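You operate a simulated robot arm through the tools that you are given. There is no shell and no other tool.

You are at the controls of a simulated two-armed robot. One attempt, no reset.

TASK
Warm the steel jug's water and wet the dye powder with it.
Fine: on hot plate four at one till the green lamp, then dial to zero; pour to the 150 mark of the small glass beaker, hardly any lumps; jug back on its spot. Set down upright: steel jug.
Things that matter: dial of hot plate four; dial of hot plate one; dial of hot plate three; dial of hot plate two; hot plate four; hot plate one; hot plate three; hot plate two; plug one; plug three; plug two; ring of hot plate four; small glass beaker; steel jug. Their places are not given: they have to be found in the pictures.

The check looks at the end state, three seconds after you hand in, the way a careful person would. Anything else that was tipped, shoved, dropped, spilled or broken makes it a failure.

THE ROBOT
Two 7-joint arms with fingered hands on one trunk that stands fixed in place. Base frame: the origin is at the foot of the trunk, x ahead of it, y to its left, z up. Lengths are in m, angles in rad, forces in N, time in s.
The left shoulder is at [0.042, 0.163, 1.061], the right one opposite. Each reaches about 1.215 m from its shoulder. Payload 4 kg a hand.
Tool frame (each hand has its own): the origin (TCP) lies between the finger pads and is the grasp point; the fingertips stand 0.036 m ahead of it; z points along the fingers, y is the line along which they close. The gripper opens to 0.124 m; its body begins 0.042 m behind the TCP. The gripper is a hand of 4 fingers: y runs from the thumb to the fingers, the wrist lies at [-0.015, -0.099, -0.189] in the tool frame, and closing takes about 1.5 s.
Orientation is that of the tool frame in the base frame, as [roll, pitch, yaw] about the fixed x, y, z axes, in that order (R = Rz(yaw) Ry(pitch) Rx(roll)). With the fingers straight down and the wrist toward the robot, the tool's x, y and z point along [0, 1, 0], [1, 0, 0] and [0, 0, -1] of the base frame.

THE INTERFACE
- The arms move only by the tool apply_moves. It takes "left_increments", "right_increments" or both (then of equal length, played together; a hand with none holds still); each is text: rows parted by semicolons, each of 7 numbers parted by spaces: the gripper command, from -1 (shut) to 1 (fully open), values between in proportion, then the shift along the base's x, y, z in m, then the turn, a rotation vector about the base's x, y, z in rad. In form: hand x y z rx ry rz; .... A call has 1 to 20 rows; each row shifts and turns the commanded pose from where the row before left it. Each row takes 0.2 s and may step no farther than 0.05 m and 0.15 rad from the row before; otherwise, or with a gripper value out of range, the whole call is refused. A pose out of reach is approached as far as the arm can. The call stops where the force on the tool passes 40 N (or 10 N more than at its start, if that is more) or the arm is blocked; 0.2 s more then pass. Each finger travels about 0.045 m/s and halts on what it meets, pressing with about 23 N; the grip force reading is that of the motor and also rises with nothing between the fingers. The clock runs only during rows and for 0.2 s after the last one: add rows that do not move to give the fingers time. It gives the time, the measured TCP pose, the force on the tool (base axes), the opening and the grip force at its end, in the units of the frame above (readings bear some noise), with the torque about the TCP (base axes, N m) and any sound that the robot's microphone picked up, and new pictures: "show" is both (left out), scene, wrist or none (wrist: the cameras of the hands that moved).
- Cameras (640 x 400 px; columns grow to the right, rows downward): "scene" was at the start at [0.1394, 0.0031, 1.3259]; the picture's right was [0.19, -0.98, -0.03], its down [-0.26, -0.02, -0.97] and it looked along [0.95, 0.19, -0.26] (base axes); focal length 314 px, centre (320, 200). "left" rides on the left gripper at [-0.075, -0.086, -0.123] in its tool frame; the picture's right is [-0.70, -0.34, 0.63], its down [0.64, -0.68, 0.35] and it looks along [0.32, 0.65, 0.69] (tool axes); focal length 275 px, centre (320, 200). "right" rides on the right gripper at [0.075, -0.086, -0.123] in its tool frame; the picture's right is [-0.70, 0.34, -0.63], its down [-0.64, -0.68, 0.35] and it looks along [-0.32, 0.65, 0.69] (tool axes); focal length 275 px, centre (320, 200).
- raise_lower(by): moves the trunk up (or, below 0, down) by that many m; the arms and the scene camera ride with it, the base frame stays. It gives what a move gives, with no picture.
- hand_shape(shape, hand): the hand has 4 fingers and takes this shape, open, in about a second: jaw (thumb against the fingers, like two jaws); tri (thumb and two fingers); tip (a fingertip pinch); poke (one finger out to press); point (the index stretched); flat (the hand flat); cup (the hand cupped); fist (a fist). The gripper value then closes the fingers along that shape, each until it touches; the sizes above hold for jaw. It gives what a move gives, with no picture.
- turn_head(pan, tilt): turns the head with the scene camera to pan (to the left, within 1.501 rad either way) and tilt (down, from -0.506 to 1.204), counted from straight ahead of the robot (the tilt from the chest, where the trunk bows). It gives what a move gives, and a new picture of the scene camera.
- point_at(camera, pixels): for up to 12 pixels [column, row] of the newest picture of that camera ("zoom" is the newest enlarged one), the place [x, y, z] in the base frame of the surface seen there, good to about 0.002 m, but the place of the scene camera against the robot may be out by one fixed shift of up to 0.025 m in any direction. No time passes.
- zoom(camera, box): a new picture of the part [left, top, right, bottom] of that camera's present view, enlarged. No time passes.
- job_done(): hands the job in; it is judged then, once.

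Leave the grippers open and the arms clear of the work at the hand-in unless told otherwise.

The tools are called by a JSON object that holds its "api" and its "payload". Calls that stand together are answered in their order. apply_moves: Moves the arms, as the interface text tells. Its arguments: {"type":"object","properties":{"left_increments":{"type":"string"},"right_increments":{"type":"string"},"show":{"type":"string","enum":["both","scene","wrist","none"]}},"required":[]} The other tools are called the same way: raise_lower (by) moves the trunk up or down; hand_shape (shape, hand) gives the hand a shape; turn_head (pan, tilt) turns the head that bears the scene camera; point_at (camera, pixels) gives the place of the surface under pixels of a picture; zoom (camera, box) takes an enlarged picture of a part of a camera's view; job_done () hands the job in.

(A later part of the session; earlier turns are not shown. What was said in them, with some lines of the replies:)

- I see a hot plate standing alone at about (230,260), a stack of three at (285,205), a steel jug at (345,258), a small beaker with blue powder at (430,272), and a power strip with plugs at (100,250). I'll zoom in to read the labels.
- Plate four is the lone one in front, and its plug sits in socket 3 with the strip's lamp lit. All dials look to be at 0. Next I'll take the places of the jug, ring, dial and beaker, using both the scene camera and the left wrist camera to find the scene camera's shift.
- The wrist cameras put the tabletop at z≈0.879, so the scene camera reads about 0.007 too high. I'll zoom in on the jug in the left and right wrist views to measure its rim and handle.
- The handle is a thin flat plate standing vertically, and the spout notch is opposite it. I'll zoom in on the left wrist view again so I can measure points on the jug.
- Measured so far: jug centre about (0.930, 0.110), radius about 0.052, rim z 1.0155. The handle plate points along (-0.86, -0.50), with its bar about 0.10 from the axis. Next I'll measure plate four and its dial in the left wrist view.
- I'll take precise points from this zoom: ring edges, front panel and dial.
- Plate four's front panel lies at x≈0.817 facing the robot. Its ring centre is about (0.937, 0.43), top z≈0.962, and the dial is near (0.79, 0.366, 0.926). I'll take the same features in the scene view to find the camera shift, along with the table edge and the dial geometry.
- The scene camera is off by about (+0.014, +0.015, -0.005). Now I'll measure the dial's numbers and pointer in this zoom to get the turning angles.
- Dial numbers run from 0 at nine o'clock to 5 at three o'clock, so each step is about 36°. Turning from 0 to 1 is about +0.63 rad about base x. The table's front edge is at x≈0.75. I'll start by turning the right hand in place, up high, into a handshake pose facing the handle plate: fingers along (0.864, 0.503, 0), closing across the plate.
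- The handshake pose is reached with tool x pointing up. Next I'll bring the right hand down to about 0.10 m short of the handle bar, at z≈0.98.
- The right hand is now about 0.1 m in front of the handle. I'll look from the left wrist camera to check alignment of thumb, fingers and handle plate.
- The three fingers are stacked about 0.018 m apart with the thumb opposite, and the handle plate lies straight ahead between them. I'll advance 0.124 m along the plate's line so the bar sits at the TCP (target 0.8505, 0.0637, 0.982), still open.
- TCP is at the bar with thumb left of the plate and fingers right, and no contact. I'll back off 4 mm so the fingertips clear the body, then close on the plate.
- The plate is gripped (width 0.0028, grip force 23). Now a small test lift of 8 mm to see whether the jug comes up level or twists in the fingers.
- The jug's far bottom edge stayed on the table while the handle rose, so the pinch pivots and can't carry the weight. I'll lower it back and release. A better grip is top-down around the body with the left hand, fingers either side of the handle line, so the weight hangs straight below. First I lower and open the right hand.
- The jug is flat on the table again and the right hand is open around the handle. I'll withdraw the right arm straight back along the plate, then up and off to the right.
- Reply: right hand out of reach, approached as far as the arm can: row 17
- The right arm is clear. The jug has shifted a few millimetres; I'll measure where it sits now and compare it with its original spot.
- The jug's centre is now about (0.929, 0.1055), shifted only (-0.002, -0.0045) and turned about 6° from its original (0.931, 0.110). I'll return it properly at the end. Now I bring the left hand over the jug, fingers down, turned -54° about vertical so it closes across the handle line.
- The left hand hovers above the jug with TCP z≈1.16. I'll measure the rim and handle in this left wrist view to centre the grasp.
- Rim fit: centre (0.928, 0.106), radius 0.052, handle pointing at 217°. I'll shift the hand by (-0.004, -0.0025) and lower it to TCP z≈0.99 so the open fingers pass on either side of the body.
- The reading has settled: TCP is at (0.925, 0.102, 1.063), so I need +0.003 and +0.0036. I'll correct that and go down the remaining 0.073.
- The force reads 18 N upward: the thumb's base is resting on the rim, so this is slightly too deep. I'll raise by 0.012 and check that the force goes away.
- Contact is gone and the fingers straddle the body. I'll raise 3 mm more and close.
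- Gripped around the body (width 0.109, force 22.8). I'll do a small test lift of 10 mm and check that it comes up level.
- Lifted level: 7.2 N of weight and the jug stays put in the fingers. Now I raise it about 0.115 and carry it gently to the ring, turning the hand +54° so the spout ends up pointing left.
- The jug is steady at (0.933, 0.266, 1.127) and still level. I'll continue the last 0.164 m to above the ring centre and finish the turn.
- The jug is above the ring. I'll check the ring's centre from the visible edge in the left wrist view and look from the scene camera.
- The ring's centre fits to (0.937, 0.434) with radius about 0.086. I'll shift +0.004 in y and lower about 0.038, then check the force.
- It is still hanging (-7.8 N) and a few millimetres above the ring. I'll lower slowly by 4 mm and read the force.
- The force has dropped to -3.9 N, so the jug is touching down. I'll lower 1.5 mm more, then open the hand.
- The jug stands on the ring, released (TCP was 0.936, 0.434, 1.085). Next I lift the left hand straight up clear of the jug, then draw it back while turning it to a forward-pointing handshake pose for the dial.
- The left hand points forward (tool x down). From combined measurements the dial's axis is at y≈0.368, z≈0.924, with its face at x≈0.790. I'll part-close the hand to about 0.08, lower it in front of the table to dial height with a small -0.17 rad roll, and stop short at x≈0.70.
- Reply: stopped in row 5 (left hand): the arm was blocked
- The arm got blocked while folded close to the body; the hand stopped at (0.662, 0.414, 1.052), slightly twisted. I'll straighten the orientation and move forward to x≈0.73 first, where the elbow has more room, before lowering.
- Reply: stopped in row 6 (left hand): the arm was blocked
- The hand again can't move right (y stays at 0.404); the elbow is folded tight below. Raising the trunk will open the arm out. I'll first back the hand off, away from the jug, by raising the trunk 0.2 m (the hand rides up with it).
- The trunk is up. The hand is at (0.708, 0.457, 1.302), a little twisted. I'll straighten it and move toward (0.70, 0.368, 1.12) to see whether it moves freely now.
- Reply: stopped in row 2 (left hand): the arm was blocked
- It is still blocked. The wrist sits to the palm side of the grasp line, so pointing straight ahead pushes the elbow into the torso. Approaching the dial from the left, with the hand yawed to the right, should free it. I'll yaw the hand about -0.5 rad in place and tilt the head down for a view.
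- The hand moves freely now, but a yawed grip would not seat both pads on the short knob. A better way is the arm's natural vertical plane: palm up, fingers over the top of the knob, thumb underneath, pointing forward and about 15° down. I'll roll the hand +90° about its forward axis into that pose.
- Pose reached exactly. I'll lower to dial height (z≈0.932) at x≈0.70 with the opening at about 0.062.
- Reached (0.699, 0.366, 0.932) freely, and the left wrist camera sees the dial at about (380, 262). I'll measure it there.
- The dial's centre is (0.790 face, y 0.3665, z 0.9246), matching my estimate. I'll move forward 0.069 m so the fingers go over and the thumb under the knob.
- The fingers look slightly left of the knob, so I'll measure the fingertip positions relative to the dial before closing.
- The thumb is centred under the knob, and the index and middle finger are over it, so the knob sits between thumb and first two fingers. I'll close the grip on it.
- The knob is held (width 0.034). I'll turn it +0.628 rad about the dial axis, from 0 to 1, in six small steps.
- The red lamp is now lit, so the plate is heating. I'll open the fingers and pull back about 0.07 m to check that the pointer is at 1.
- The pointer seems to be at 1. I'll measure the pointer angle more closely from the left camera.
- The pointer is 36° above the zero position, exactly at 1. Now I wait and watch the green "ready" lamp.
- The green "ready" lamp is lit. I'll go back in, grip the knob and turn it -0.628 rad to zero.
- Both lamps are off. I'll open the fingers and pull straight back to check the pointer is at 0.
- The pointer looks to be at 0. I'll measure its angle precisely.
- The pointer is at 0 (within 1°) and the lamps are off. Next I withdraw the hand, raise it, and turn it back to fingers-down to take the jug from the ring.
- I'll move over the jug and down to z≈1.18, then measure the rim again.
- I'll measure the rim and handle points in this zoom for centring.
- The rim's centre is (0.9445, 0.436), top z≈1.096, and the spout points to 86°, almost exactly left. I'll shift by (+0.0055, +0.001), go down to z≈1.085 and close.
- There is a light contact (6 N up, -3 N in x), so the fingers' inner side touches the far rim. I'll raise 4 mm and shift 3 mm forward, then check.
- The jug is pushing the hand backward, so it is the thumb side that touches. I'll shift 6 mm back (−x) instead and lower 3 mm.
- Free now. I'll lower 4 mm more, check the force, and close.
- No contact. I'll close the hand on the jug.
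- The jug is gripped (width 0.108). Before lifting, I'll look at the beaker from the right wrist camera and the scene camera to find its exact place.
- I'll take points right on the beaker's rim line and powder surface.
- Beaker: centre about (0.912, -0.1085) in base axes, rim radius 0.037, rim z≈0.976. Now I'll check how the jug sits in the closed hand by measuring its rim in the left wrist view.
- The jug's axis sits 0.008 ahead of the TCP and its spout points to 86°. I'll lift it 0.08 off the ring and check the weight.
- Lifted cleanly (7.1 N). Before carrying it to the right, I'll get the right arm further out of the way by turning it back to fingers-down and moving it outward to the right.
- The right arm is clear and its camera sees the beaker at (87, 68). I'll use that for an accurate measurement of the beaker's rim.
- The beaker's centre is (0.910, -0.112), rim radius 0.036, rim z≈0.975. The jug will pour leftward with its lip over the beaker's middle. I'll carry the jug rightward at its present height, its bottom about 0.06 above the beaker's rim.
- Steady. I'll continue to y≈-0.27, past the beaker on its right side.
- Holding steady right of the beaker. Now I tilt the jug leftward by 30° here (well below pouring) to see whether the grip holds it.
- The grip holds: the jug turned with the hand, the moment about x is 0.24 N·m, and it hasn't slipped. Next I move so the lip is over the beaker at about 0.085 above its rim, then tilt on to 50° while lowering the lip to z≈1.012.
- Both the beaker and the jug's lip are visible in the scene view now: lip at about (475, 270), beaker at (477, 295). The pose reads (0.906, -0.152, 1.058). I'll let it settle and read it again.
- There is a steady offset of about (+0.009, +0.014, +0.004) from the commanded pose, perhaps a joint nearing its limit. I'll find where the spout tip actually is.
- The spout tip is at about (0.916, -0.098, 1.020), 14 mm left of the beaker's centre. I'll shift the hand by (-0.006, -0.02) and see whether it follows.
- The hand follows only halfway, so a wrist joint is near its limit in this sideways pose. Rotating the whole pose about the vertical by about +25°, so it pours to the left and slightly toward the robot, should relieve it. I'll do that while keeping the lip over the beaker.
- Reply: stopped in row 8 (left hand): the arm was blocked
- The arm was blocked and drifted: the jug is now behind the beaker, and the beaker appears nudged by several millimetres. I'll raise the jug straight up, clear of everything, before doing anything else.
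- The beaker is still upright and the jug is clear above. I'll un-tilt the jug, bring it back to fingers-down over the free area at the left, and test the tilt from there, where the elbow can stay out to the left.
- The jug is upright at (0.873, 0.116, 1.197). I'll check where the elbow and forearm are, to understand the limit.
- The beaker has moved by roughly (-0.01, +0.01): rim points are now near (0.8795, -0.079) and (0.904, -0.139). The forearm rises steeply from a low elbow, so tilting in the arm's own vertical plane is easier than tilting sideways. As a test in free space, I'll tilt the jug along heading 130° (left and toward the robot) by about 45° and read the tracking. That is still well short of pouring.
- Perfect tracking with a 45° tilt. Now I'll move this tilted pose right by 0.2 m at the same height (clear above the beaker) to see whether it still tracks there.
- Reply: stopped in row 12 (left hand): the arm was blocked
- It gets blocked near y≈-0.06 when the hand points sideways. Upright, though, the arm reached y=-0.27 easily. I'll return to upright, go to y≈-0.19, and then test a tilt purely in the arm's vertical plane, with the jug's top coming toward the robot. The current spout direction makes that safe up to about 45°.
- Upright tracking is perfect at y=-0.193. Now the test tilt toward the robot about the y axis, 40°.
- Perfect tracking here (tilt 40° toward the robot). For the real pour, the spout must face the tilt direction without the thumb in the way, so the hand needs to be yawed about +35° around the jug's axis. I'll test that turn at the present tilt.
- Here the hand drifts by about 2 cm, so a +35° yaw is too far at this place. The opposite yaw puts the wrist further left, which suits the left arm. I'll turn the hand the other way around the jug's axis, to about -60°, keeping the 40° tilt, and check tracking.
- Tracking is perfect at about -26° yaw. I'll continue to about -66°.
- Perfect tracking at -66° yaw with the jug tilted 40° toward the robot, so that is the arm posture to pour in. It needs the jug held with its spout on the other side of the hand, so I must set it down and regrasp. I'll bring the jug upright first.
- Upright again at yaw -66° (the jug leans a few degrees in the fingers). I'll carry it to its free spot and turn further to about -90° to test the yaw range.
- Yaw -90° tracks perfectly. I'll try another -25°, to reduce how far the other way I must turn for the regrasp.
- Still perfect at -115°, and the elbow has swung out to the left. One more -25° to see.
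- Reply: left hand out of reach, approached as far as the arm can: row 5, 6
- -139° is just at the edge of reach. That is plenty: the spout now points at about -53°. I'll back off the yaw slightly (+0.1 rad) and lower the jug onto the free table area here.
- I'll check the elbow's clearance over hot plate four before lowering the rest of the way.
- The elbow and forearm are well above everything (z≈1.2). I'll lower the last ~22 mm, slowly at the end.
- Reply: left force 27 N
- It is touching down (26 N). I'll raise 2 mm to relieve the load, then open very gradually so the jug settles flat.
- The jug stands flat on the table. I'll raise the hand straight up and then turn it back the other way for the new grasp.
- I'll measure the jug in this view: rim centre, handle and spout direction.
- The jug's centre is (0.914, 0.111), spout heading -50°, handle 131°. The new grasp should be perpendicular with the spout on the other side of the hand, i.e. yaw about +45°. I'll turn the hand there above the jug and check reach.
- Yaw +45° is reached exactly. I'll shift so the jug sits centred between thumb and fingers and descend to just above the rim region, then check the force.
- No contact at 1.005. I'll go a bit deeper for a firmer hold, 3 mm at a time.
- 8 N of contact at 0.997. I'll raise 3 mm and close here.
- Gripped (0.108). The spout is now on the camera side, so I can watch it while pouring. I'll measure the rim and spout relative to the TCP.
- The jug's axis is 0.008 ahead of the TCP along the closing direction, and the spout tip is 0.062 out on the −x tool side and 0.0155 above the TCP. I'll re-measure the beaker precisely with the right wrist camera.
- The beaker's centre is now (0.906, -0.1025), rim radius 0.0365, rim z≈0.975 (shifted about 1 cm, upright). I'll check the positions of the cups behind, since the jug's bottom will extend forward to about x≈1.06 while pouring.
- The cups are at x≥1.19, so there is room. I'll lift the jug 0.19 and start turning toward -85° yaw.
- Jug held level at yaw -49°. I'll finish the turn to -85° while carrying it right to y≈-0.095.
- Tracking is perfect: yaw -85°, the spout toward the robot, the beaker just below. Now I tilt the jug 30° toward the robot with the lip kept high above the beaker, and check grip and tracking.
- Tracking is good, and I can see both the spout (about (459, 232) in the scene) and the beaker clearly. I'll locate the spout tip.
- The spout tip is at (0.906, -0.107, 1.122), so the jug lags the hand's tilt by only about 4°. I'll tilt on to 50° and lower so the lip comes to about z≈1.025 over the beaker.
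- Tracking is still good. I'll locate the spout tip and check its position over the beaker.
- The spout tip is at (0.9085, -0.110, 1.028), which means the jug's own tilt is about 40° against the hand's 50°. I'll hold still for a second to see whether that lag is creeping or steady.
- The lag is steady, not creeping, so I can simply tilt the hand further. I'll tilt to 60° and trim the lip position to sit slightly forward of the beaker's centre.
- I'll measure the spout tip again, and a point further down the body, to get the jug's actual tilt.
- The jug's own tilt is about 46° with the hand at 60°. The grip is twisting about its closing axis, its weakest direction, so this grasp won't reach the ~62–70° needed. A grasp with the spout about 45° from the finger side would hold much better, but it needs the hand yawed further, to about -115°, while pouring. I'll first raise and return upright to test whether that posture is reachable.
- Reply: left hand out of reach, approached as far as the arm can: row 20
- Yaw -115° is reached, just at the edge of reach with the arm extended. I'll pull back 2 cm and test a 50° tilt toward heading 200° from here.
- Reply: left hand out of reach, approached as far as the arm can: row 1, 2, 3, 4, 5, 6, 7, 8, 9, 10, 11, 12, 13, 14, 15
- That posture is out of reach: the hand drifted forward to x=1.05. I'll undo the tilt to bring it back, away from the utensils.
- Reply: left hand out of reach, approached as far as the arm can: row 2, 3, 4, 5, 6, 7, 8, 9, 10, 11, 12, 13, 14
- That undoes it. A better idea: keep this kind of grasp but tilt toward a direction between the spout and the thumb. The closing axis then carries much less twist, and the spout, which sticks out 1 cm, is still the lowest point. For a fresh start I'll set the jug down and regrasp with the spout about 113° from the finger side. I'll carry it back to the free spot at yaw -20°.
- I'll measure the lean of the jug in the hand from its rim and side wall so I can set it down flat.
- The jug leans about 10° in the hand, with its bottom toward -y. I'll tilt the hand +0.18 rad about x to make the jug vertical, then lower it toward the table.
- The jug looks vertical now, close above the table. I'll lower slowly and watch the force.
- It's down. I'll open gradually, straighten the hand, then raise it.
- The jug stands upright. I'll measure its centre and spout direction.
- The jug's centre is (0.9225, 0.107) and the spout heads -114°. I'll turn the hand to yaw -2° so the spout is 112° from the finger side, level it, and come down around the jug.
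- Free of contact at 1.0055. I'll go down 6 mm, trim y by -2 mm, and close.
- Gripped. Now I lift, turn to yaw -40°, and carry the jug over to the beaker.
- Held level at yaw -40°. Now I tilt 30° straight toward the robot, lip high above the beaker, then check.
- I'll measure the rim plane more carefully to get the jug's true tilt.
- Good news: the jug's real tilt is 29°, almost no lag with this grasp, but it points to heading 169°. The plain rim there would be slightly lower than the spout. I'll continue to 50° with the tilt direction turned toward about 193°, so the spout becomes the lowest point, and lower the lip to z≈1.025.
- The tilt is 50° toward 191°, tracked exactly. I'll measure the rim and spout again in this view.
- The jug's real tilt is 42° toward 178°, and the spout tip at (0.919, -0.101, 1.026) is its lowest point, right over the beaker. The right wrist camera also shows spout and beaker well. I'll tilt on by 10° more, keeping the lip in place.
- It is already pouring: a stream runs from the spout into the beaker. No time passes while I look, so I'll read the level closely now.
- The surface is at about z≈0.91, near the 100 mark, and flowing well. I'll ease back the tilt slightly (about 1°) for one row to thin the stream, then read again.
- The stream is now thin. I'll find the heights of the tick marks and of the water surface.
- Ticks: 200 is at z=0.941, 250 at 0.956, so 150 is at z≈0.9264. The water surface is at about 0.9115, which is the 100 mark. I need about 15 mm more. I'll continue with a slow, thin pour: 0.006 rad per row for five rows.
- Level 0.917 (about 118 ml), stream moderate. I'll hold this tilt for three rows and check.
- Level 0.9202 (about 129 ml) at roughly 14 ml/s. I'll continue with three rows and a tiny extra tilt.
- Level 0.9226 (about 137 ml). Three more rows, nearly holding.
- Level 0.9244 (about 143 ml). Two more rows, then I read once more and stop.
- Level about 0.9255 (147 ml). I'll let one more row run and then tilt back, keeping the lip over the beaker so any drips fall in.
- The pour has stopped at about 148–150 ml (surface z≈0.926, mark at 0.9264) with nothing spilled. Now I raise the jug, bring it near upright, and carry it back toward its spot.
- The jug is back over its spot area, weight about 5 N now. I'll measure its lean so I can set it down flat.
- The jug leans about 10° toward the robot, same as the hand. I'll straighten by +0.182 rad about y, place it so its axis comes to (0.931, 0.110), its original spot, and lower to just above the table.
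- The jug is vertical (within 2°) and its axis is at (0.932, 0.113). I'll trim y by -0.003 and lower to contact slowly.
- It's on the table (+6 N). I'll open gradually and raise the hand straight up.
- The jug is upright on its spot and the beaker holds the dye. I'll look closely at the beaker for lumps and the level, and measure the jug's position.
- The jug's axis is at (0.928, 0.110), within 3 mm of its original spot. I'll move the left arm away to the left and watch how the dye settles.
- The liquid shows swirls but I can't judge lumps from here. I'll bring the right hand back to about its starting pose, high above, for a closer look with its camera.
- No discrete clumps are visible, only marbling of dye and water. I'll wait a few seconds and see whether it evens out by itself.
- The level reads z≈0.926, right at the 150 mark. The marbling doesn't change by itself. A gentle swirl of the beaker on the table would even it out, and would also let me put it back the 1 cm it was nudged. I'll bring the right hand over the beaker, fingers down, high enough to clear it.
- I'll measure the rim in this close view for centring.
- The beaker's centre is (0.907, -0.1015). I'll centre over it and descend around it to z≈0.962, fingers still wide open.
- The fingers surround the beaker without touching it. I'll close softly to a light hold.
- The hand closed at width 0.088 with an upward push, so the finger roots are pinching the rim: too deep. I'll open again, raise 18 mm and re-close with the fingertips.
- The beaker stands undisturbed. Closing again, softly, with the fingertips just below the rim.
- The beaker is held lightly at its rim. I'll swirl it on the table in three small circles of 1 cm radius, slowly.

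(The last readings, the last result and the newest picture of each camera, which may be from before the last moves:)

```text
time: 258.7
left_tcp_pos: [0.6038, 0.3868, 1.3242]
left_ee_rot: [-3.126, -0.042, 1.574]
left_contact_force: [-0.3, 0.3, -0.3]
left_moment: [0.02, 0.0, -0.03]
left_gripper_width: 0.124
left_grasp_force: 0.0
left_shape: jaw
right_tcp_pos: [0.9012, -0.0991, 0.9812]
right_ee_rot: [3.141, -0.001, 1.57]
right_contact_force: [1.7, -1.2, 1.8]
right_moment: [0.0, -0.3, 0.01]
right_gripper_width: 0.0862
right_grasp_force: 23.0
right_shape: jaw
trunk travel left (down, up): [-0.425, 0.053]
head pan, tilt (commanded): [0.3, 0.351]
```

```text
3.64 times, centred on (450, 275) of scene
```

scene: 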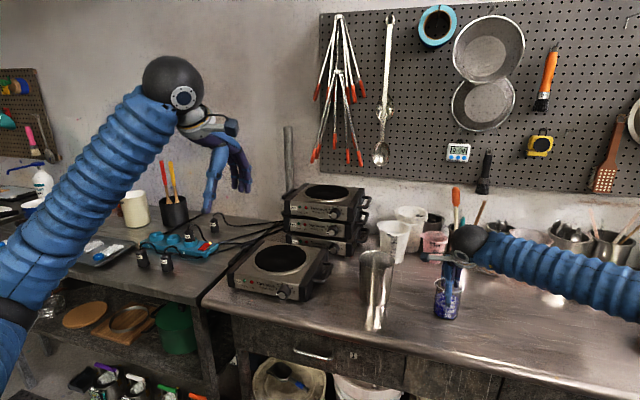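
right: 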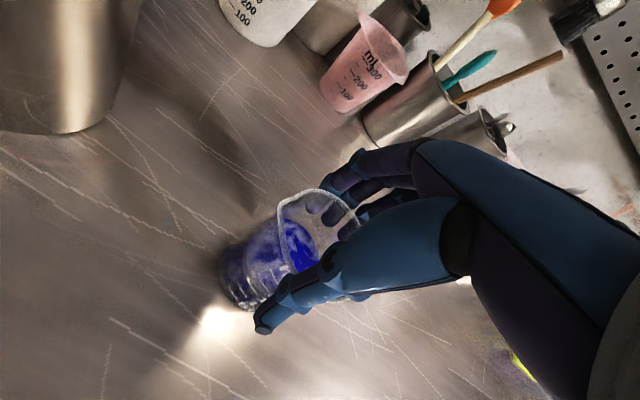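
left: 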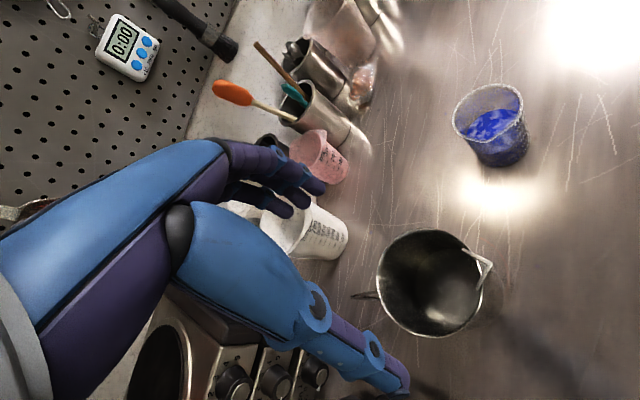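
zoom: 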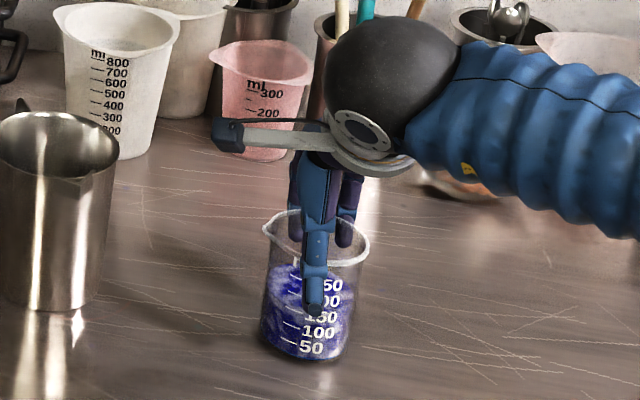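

The marbling doesn't respond to swirling; it's just how the dye looks, so I'll leave it. While holding the beaker, I slide it back the 1 cm it was nudged, then release and rise.

{"api": "apply_moves", "payload": {"right_increments": "0.12 0.001 -0.003 0 0 0 0; 0.12 0.001 -0.0035 0 0 0 0; 0.12 0.001 -0.003 0 0 0 0; 0.12 0 0 0 0 0 0; 0.3 0 0 0 0 0 0; 0.5 0 0 0 0 0 0; 0.7 0 0 0 0 0 0; 1 0 0 0 0 0 0; 1 0 0 0 0 0 0; 1 0 0 0.005 0 0 0; 1 0 0 0.015 0 0 0; 1 0 0 0.03 0 0 0; 1 0 0 0.04 0 0 0; 1 0 0 0.045 0 0 0; 1 0 0 0.045 0 0 0; 1 0 0 0 0 0 0; 1 0 0 0 0 0 0"}}

{"api": "zoom", "payload": {"camera": "right", "box": [120, 200, 300, 380]}}

{"api": "point_at", "payload": {"camera": "zoom", "pixels": [[345, 98], [390, 112], [418, 190], [402, 225], [330, 262], [290, 245], [300, 150], [330, 190], [310, 220], [350, 210], [265, 140], [300, 180]]}}

```text
time: 262.3
left_tcp_pos: [0.6041, 0.3878, 1.3233]
left_ee_rot: [-3.125, -0.041, 1.574]
left_contact_force: [0.2, 0.3, 0.6]
left_moment: [-0.02, 0.0, 0.0]
left_gripper_width: 0.1238
left_grasp_force: 0.1
left_shape: jaw
right_tcp_pos: [0.9081, -0.1087, 1.1622]
right_ee_rot: [3.141, 0.001, 1.57]
right_contact_force: [-0.2, -0.2, -0.4]
right_moment: [-0.04, -0.01, 0.05]
right_gripper_width: 0.1238
right_grasp_force: 0.0
right_shape: jaw
trunk travel left (down, up): [-0.425, 0.053]
head pan, tilt (commanded): [0.3, 0.351]
```

scene: 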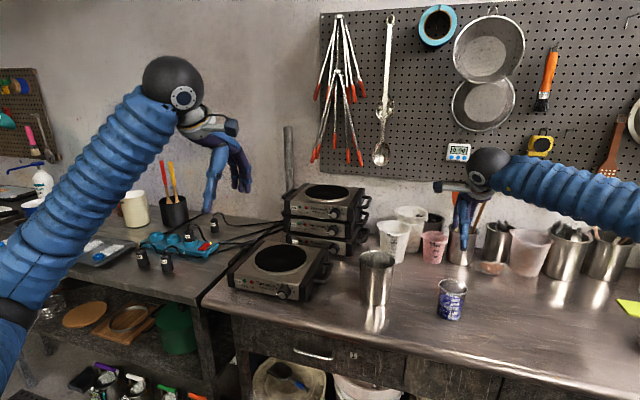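
right: 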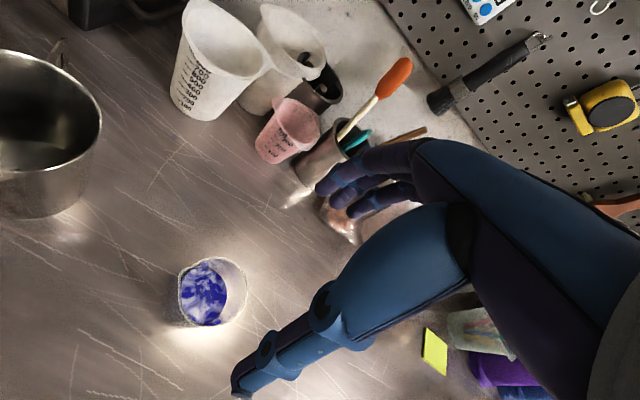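

```text
2.22 times, centred on (210, 290) of right
```

zoom: 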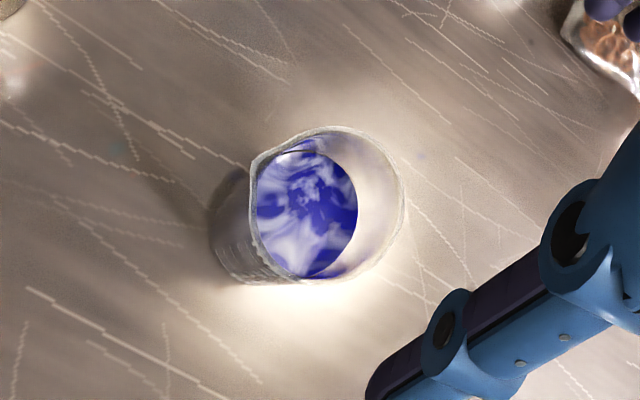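

```text
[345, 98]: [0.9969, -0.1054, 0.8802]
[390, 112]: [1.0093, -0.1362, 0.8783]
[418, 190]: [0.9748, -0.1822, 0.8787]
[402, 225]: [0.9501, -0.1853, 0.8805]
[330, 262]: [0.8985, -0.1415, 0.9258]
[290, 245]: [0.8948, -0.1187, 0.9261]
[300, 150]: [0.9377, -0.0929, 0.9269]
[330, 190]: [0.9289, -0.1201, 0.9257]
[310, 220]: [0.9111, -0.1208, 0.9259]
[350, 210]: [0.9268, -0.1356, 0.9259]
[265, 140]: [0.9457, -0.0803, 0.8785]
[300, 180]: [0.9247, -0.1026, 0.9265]
```

The level is unchanged (0.926) and nothing spilled. I'll check the beaker's final position.

{"api": "point_at", "payload": {"camera": "zoom", "pixels": [[340, 128], [375, 142], [398, 170], [402, 205], [392, 240], [365, 268], [252, 190], [254, 230], [262, 262], [285, 150], [300, 138], [404, 190]]}}

{"api": "zoom", "payload": {"camera": "scene", "box": [340, 220, 500, 330]}}

```text
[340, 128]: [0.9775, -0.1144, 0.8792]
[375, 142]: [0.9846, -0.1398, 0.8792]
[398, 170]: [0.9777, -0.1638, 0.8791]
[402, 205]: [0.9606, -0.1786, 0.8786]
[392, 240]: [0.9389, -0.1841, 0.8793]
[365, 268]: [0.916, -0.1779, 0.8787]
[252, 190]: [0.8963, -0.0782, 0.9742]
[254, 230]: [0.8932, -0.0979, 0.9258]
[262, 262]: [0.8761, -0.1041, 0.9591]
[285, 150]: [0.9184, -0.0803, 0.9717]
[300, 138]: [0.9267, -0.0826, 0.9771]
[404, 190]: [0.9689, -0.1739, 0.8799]
```

```text
3.64 times, centred on (420, 275) of scene
```

zoom: 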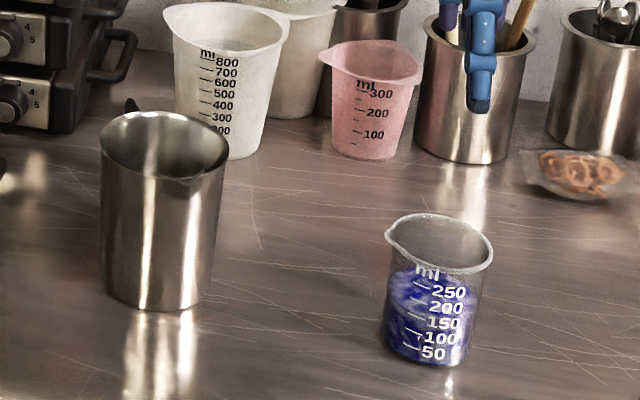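

The beaker is back at about (0.911, -0.113), its original place, upright with the level at 150. I'll retract the right arm up and back to the side.

{"api": "apply_moves", "payload": {"right_increments": "1 0 0 0.04 0 0 0; 1 -0.01 -0.005 0.04 0 0 0; 1 -0.03 -0.015 0.03 0 0 0; 1 -0.035 -0.02 0.02 0 0 0; 1 -0.035 -0.025 0.01 0 0 0; 1 -0.035 -0.03 0.01 0 0 0; 1 -0.035 -0.03 0.01 0 0 0; 1 -0.035 -0.03 0.01 0 0 0; 1 -0.035 -0.03 0 0 0 0; 1 -0.03 -0.03 0 0 0 0; 1 -0.02 -0.03 0 0 0 0; 1 0 0 0 0 0 0; 1 0 0 0 0 0 0", "show": "scene"}}

{"api": "zoom", "payload": {"camera": "scene", "box": [180, 180, 500, 340]}}

{"api": "zoom", "payload": {"camera": "scene", "box": [220, 230, 340, 310]}}

{"api": "zoom", "payload": {"camera": "scene", "box": [110, 190, 250, 290]}}

```text
time: 265.1
left_tcp_pos: [0.6047, 0.3866, 1.3243]
left_ee_rot: [-3.124, -0.043, 1.57]
left_contact_force: [-0.1, 0.7, -0.4]
left_moment: [0.02, -0.03, 0.01]
left_gripper_width: 0.124
left_grasp_force: 0.1
left_shape: jaw
right_tcp_pos: [0.6048, -0.3543, 1.3314]
right_ee_rot: [3.142, 0.0, 1.569]
right_contact_force: [0.0, 0.0, -1.3]
right_moment: [0.04, -0.01, 0.02]
right_gripper_width: 0.1237
right_grasp_force: 0.1
right_shape: jaw
trunk travel left (down, up): [-0.425, 0.053]
head pan, tilt (commanded): [0.3, 0.351]
```

scene: 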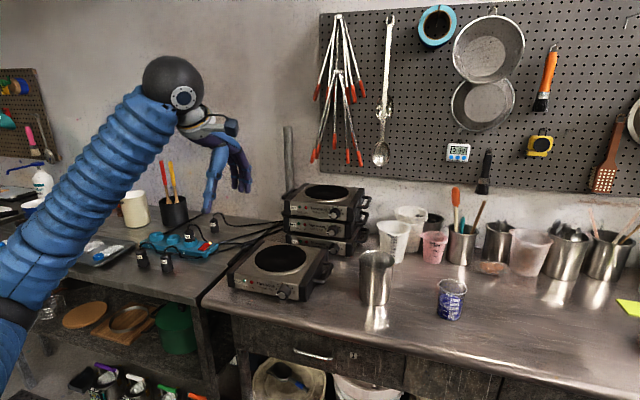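

```text
2.00 times, centred on (340, 260) of scene
```

zoom: 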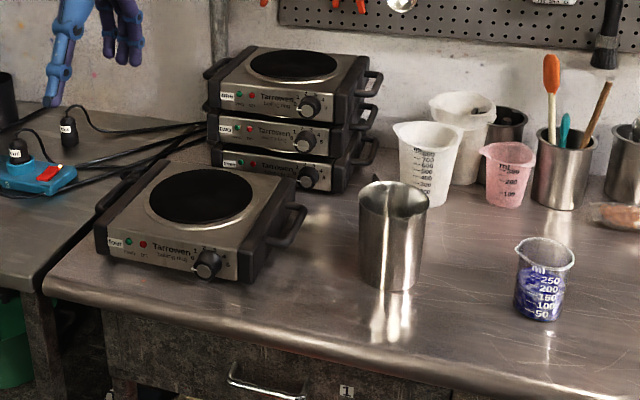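

```text
5.00 times, centred on (280, 270) of scene
```

zoom: 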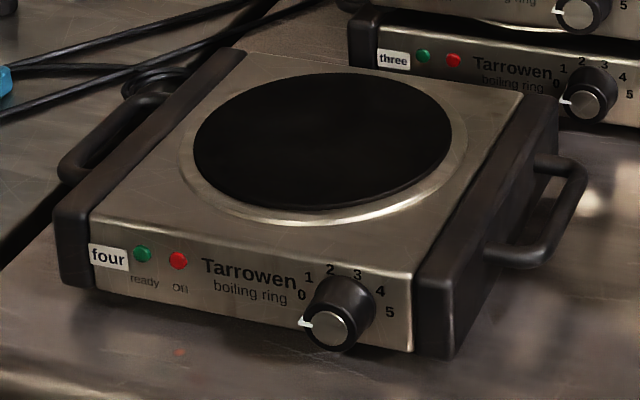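

```text
4.00 times, centred on (180, 240) of scene
```

zoom: 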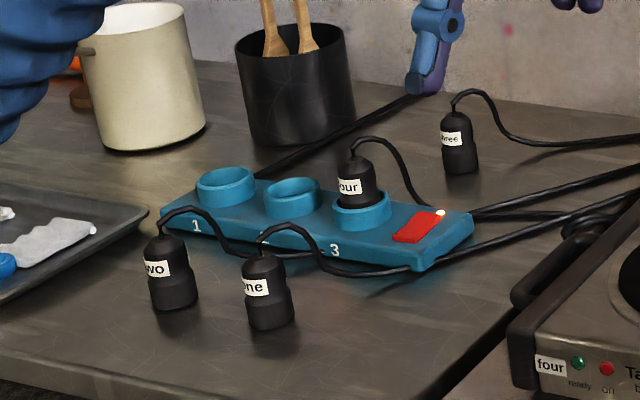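

Everything is in place: plate four's dial at 0 with both lamps off, the jug upright on its spot, and the beaker at the 150 mark in its original place. Nothing else has moved, the grippers are open and the arms are clear. I'm handing the job in.

{"api": "job_done", "payload": {}}

```text
The job is handed in.
```

I warmed the water on hot plate four and poured it onto the dye to the 150 mark. I have handed the job in, but I can't confirm that the lumps are few enough.

- **Heating:** I set dial four to 1, waited for the green lamp, then turned it back to 0. Both lamps are off.
- **Pour:** The water surface measures within about a millimetre of the 150 mark, and I saw nothing spilled.
- **Lumps:** I could see no clumps, but the dye looks marbled rather than even. The first half of the pour came out faster than I wanted before I slowed it. I swirled the beaker gently afterwards and the marbling did not change.
- **Jug:** It is upright, about 3 mm from its original spot, but turned so its handle points a different way than at the start.
- **Beaker:** The jug nudged it about 1 cm during an early pouring attempt. I slid it back to its original place after the pour.
- **Everything else:** The other hot plates and the plugs look untouched. Both hands are open and clear of the work.
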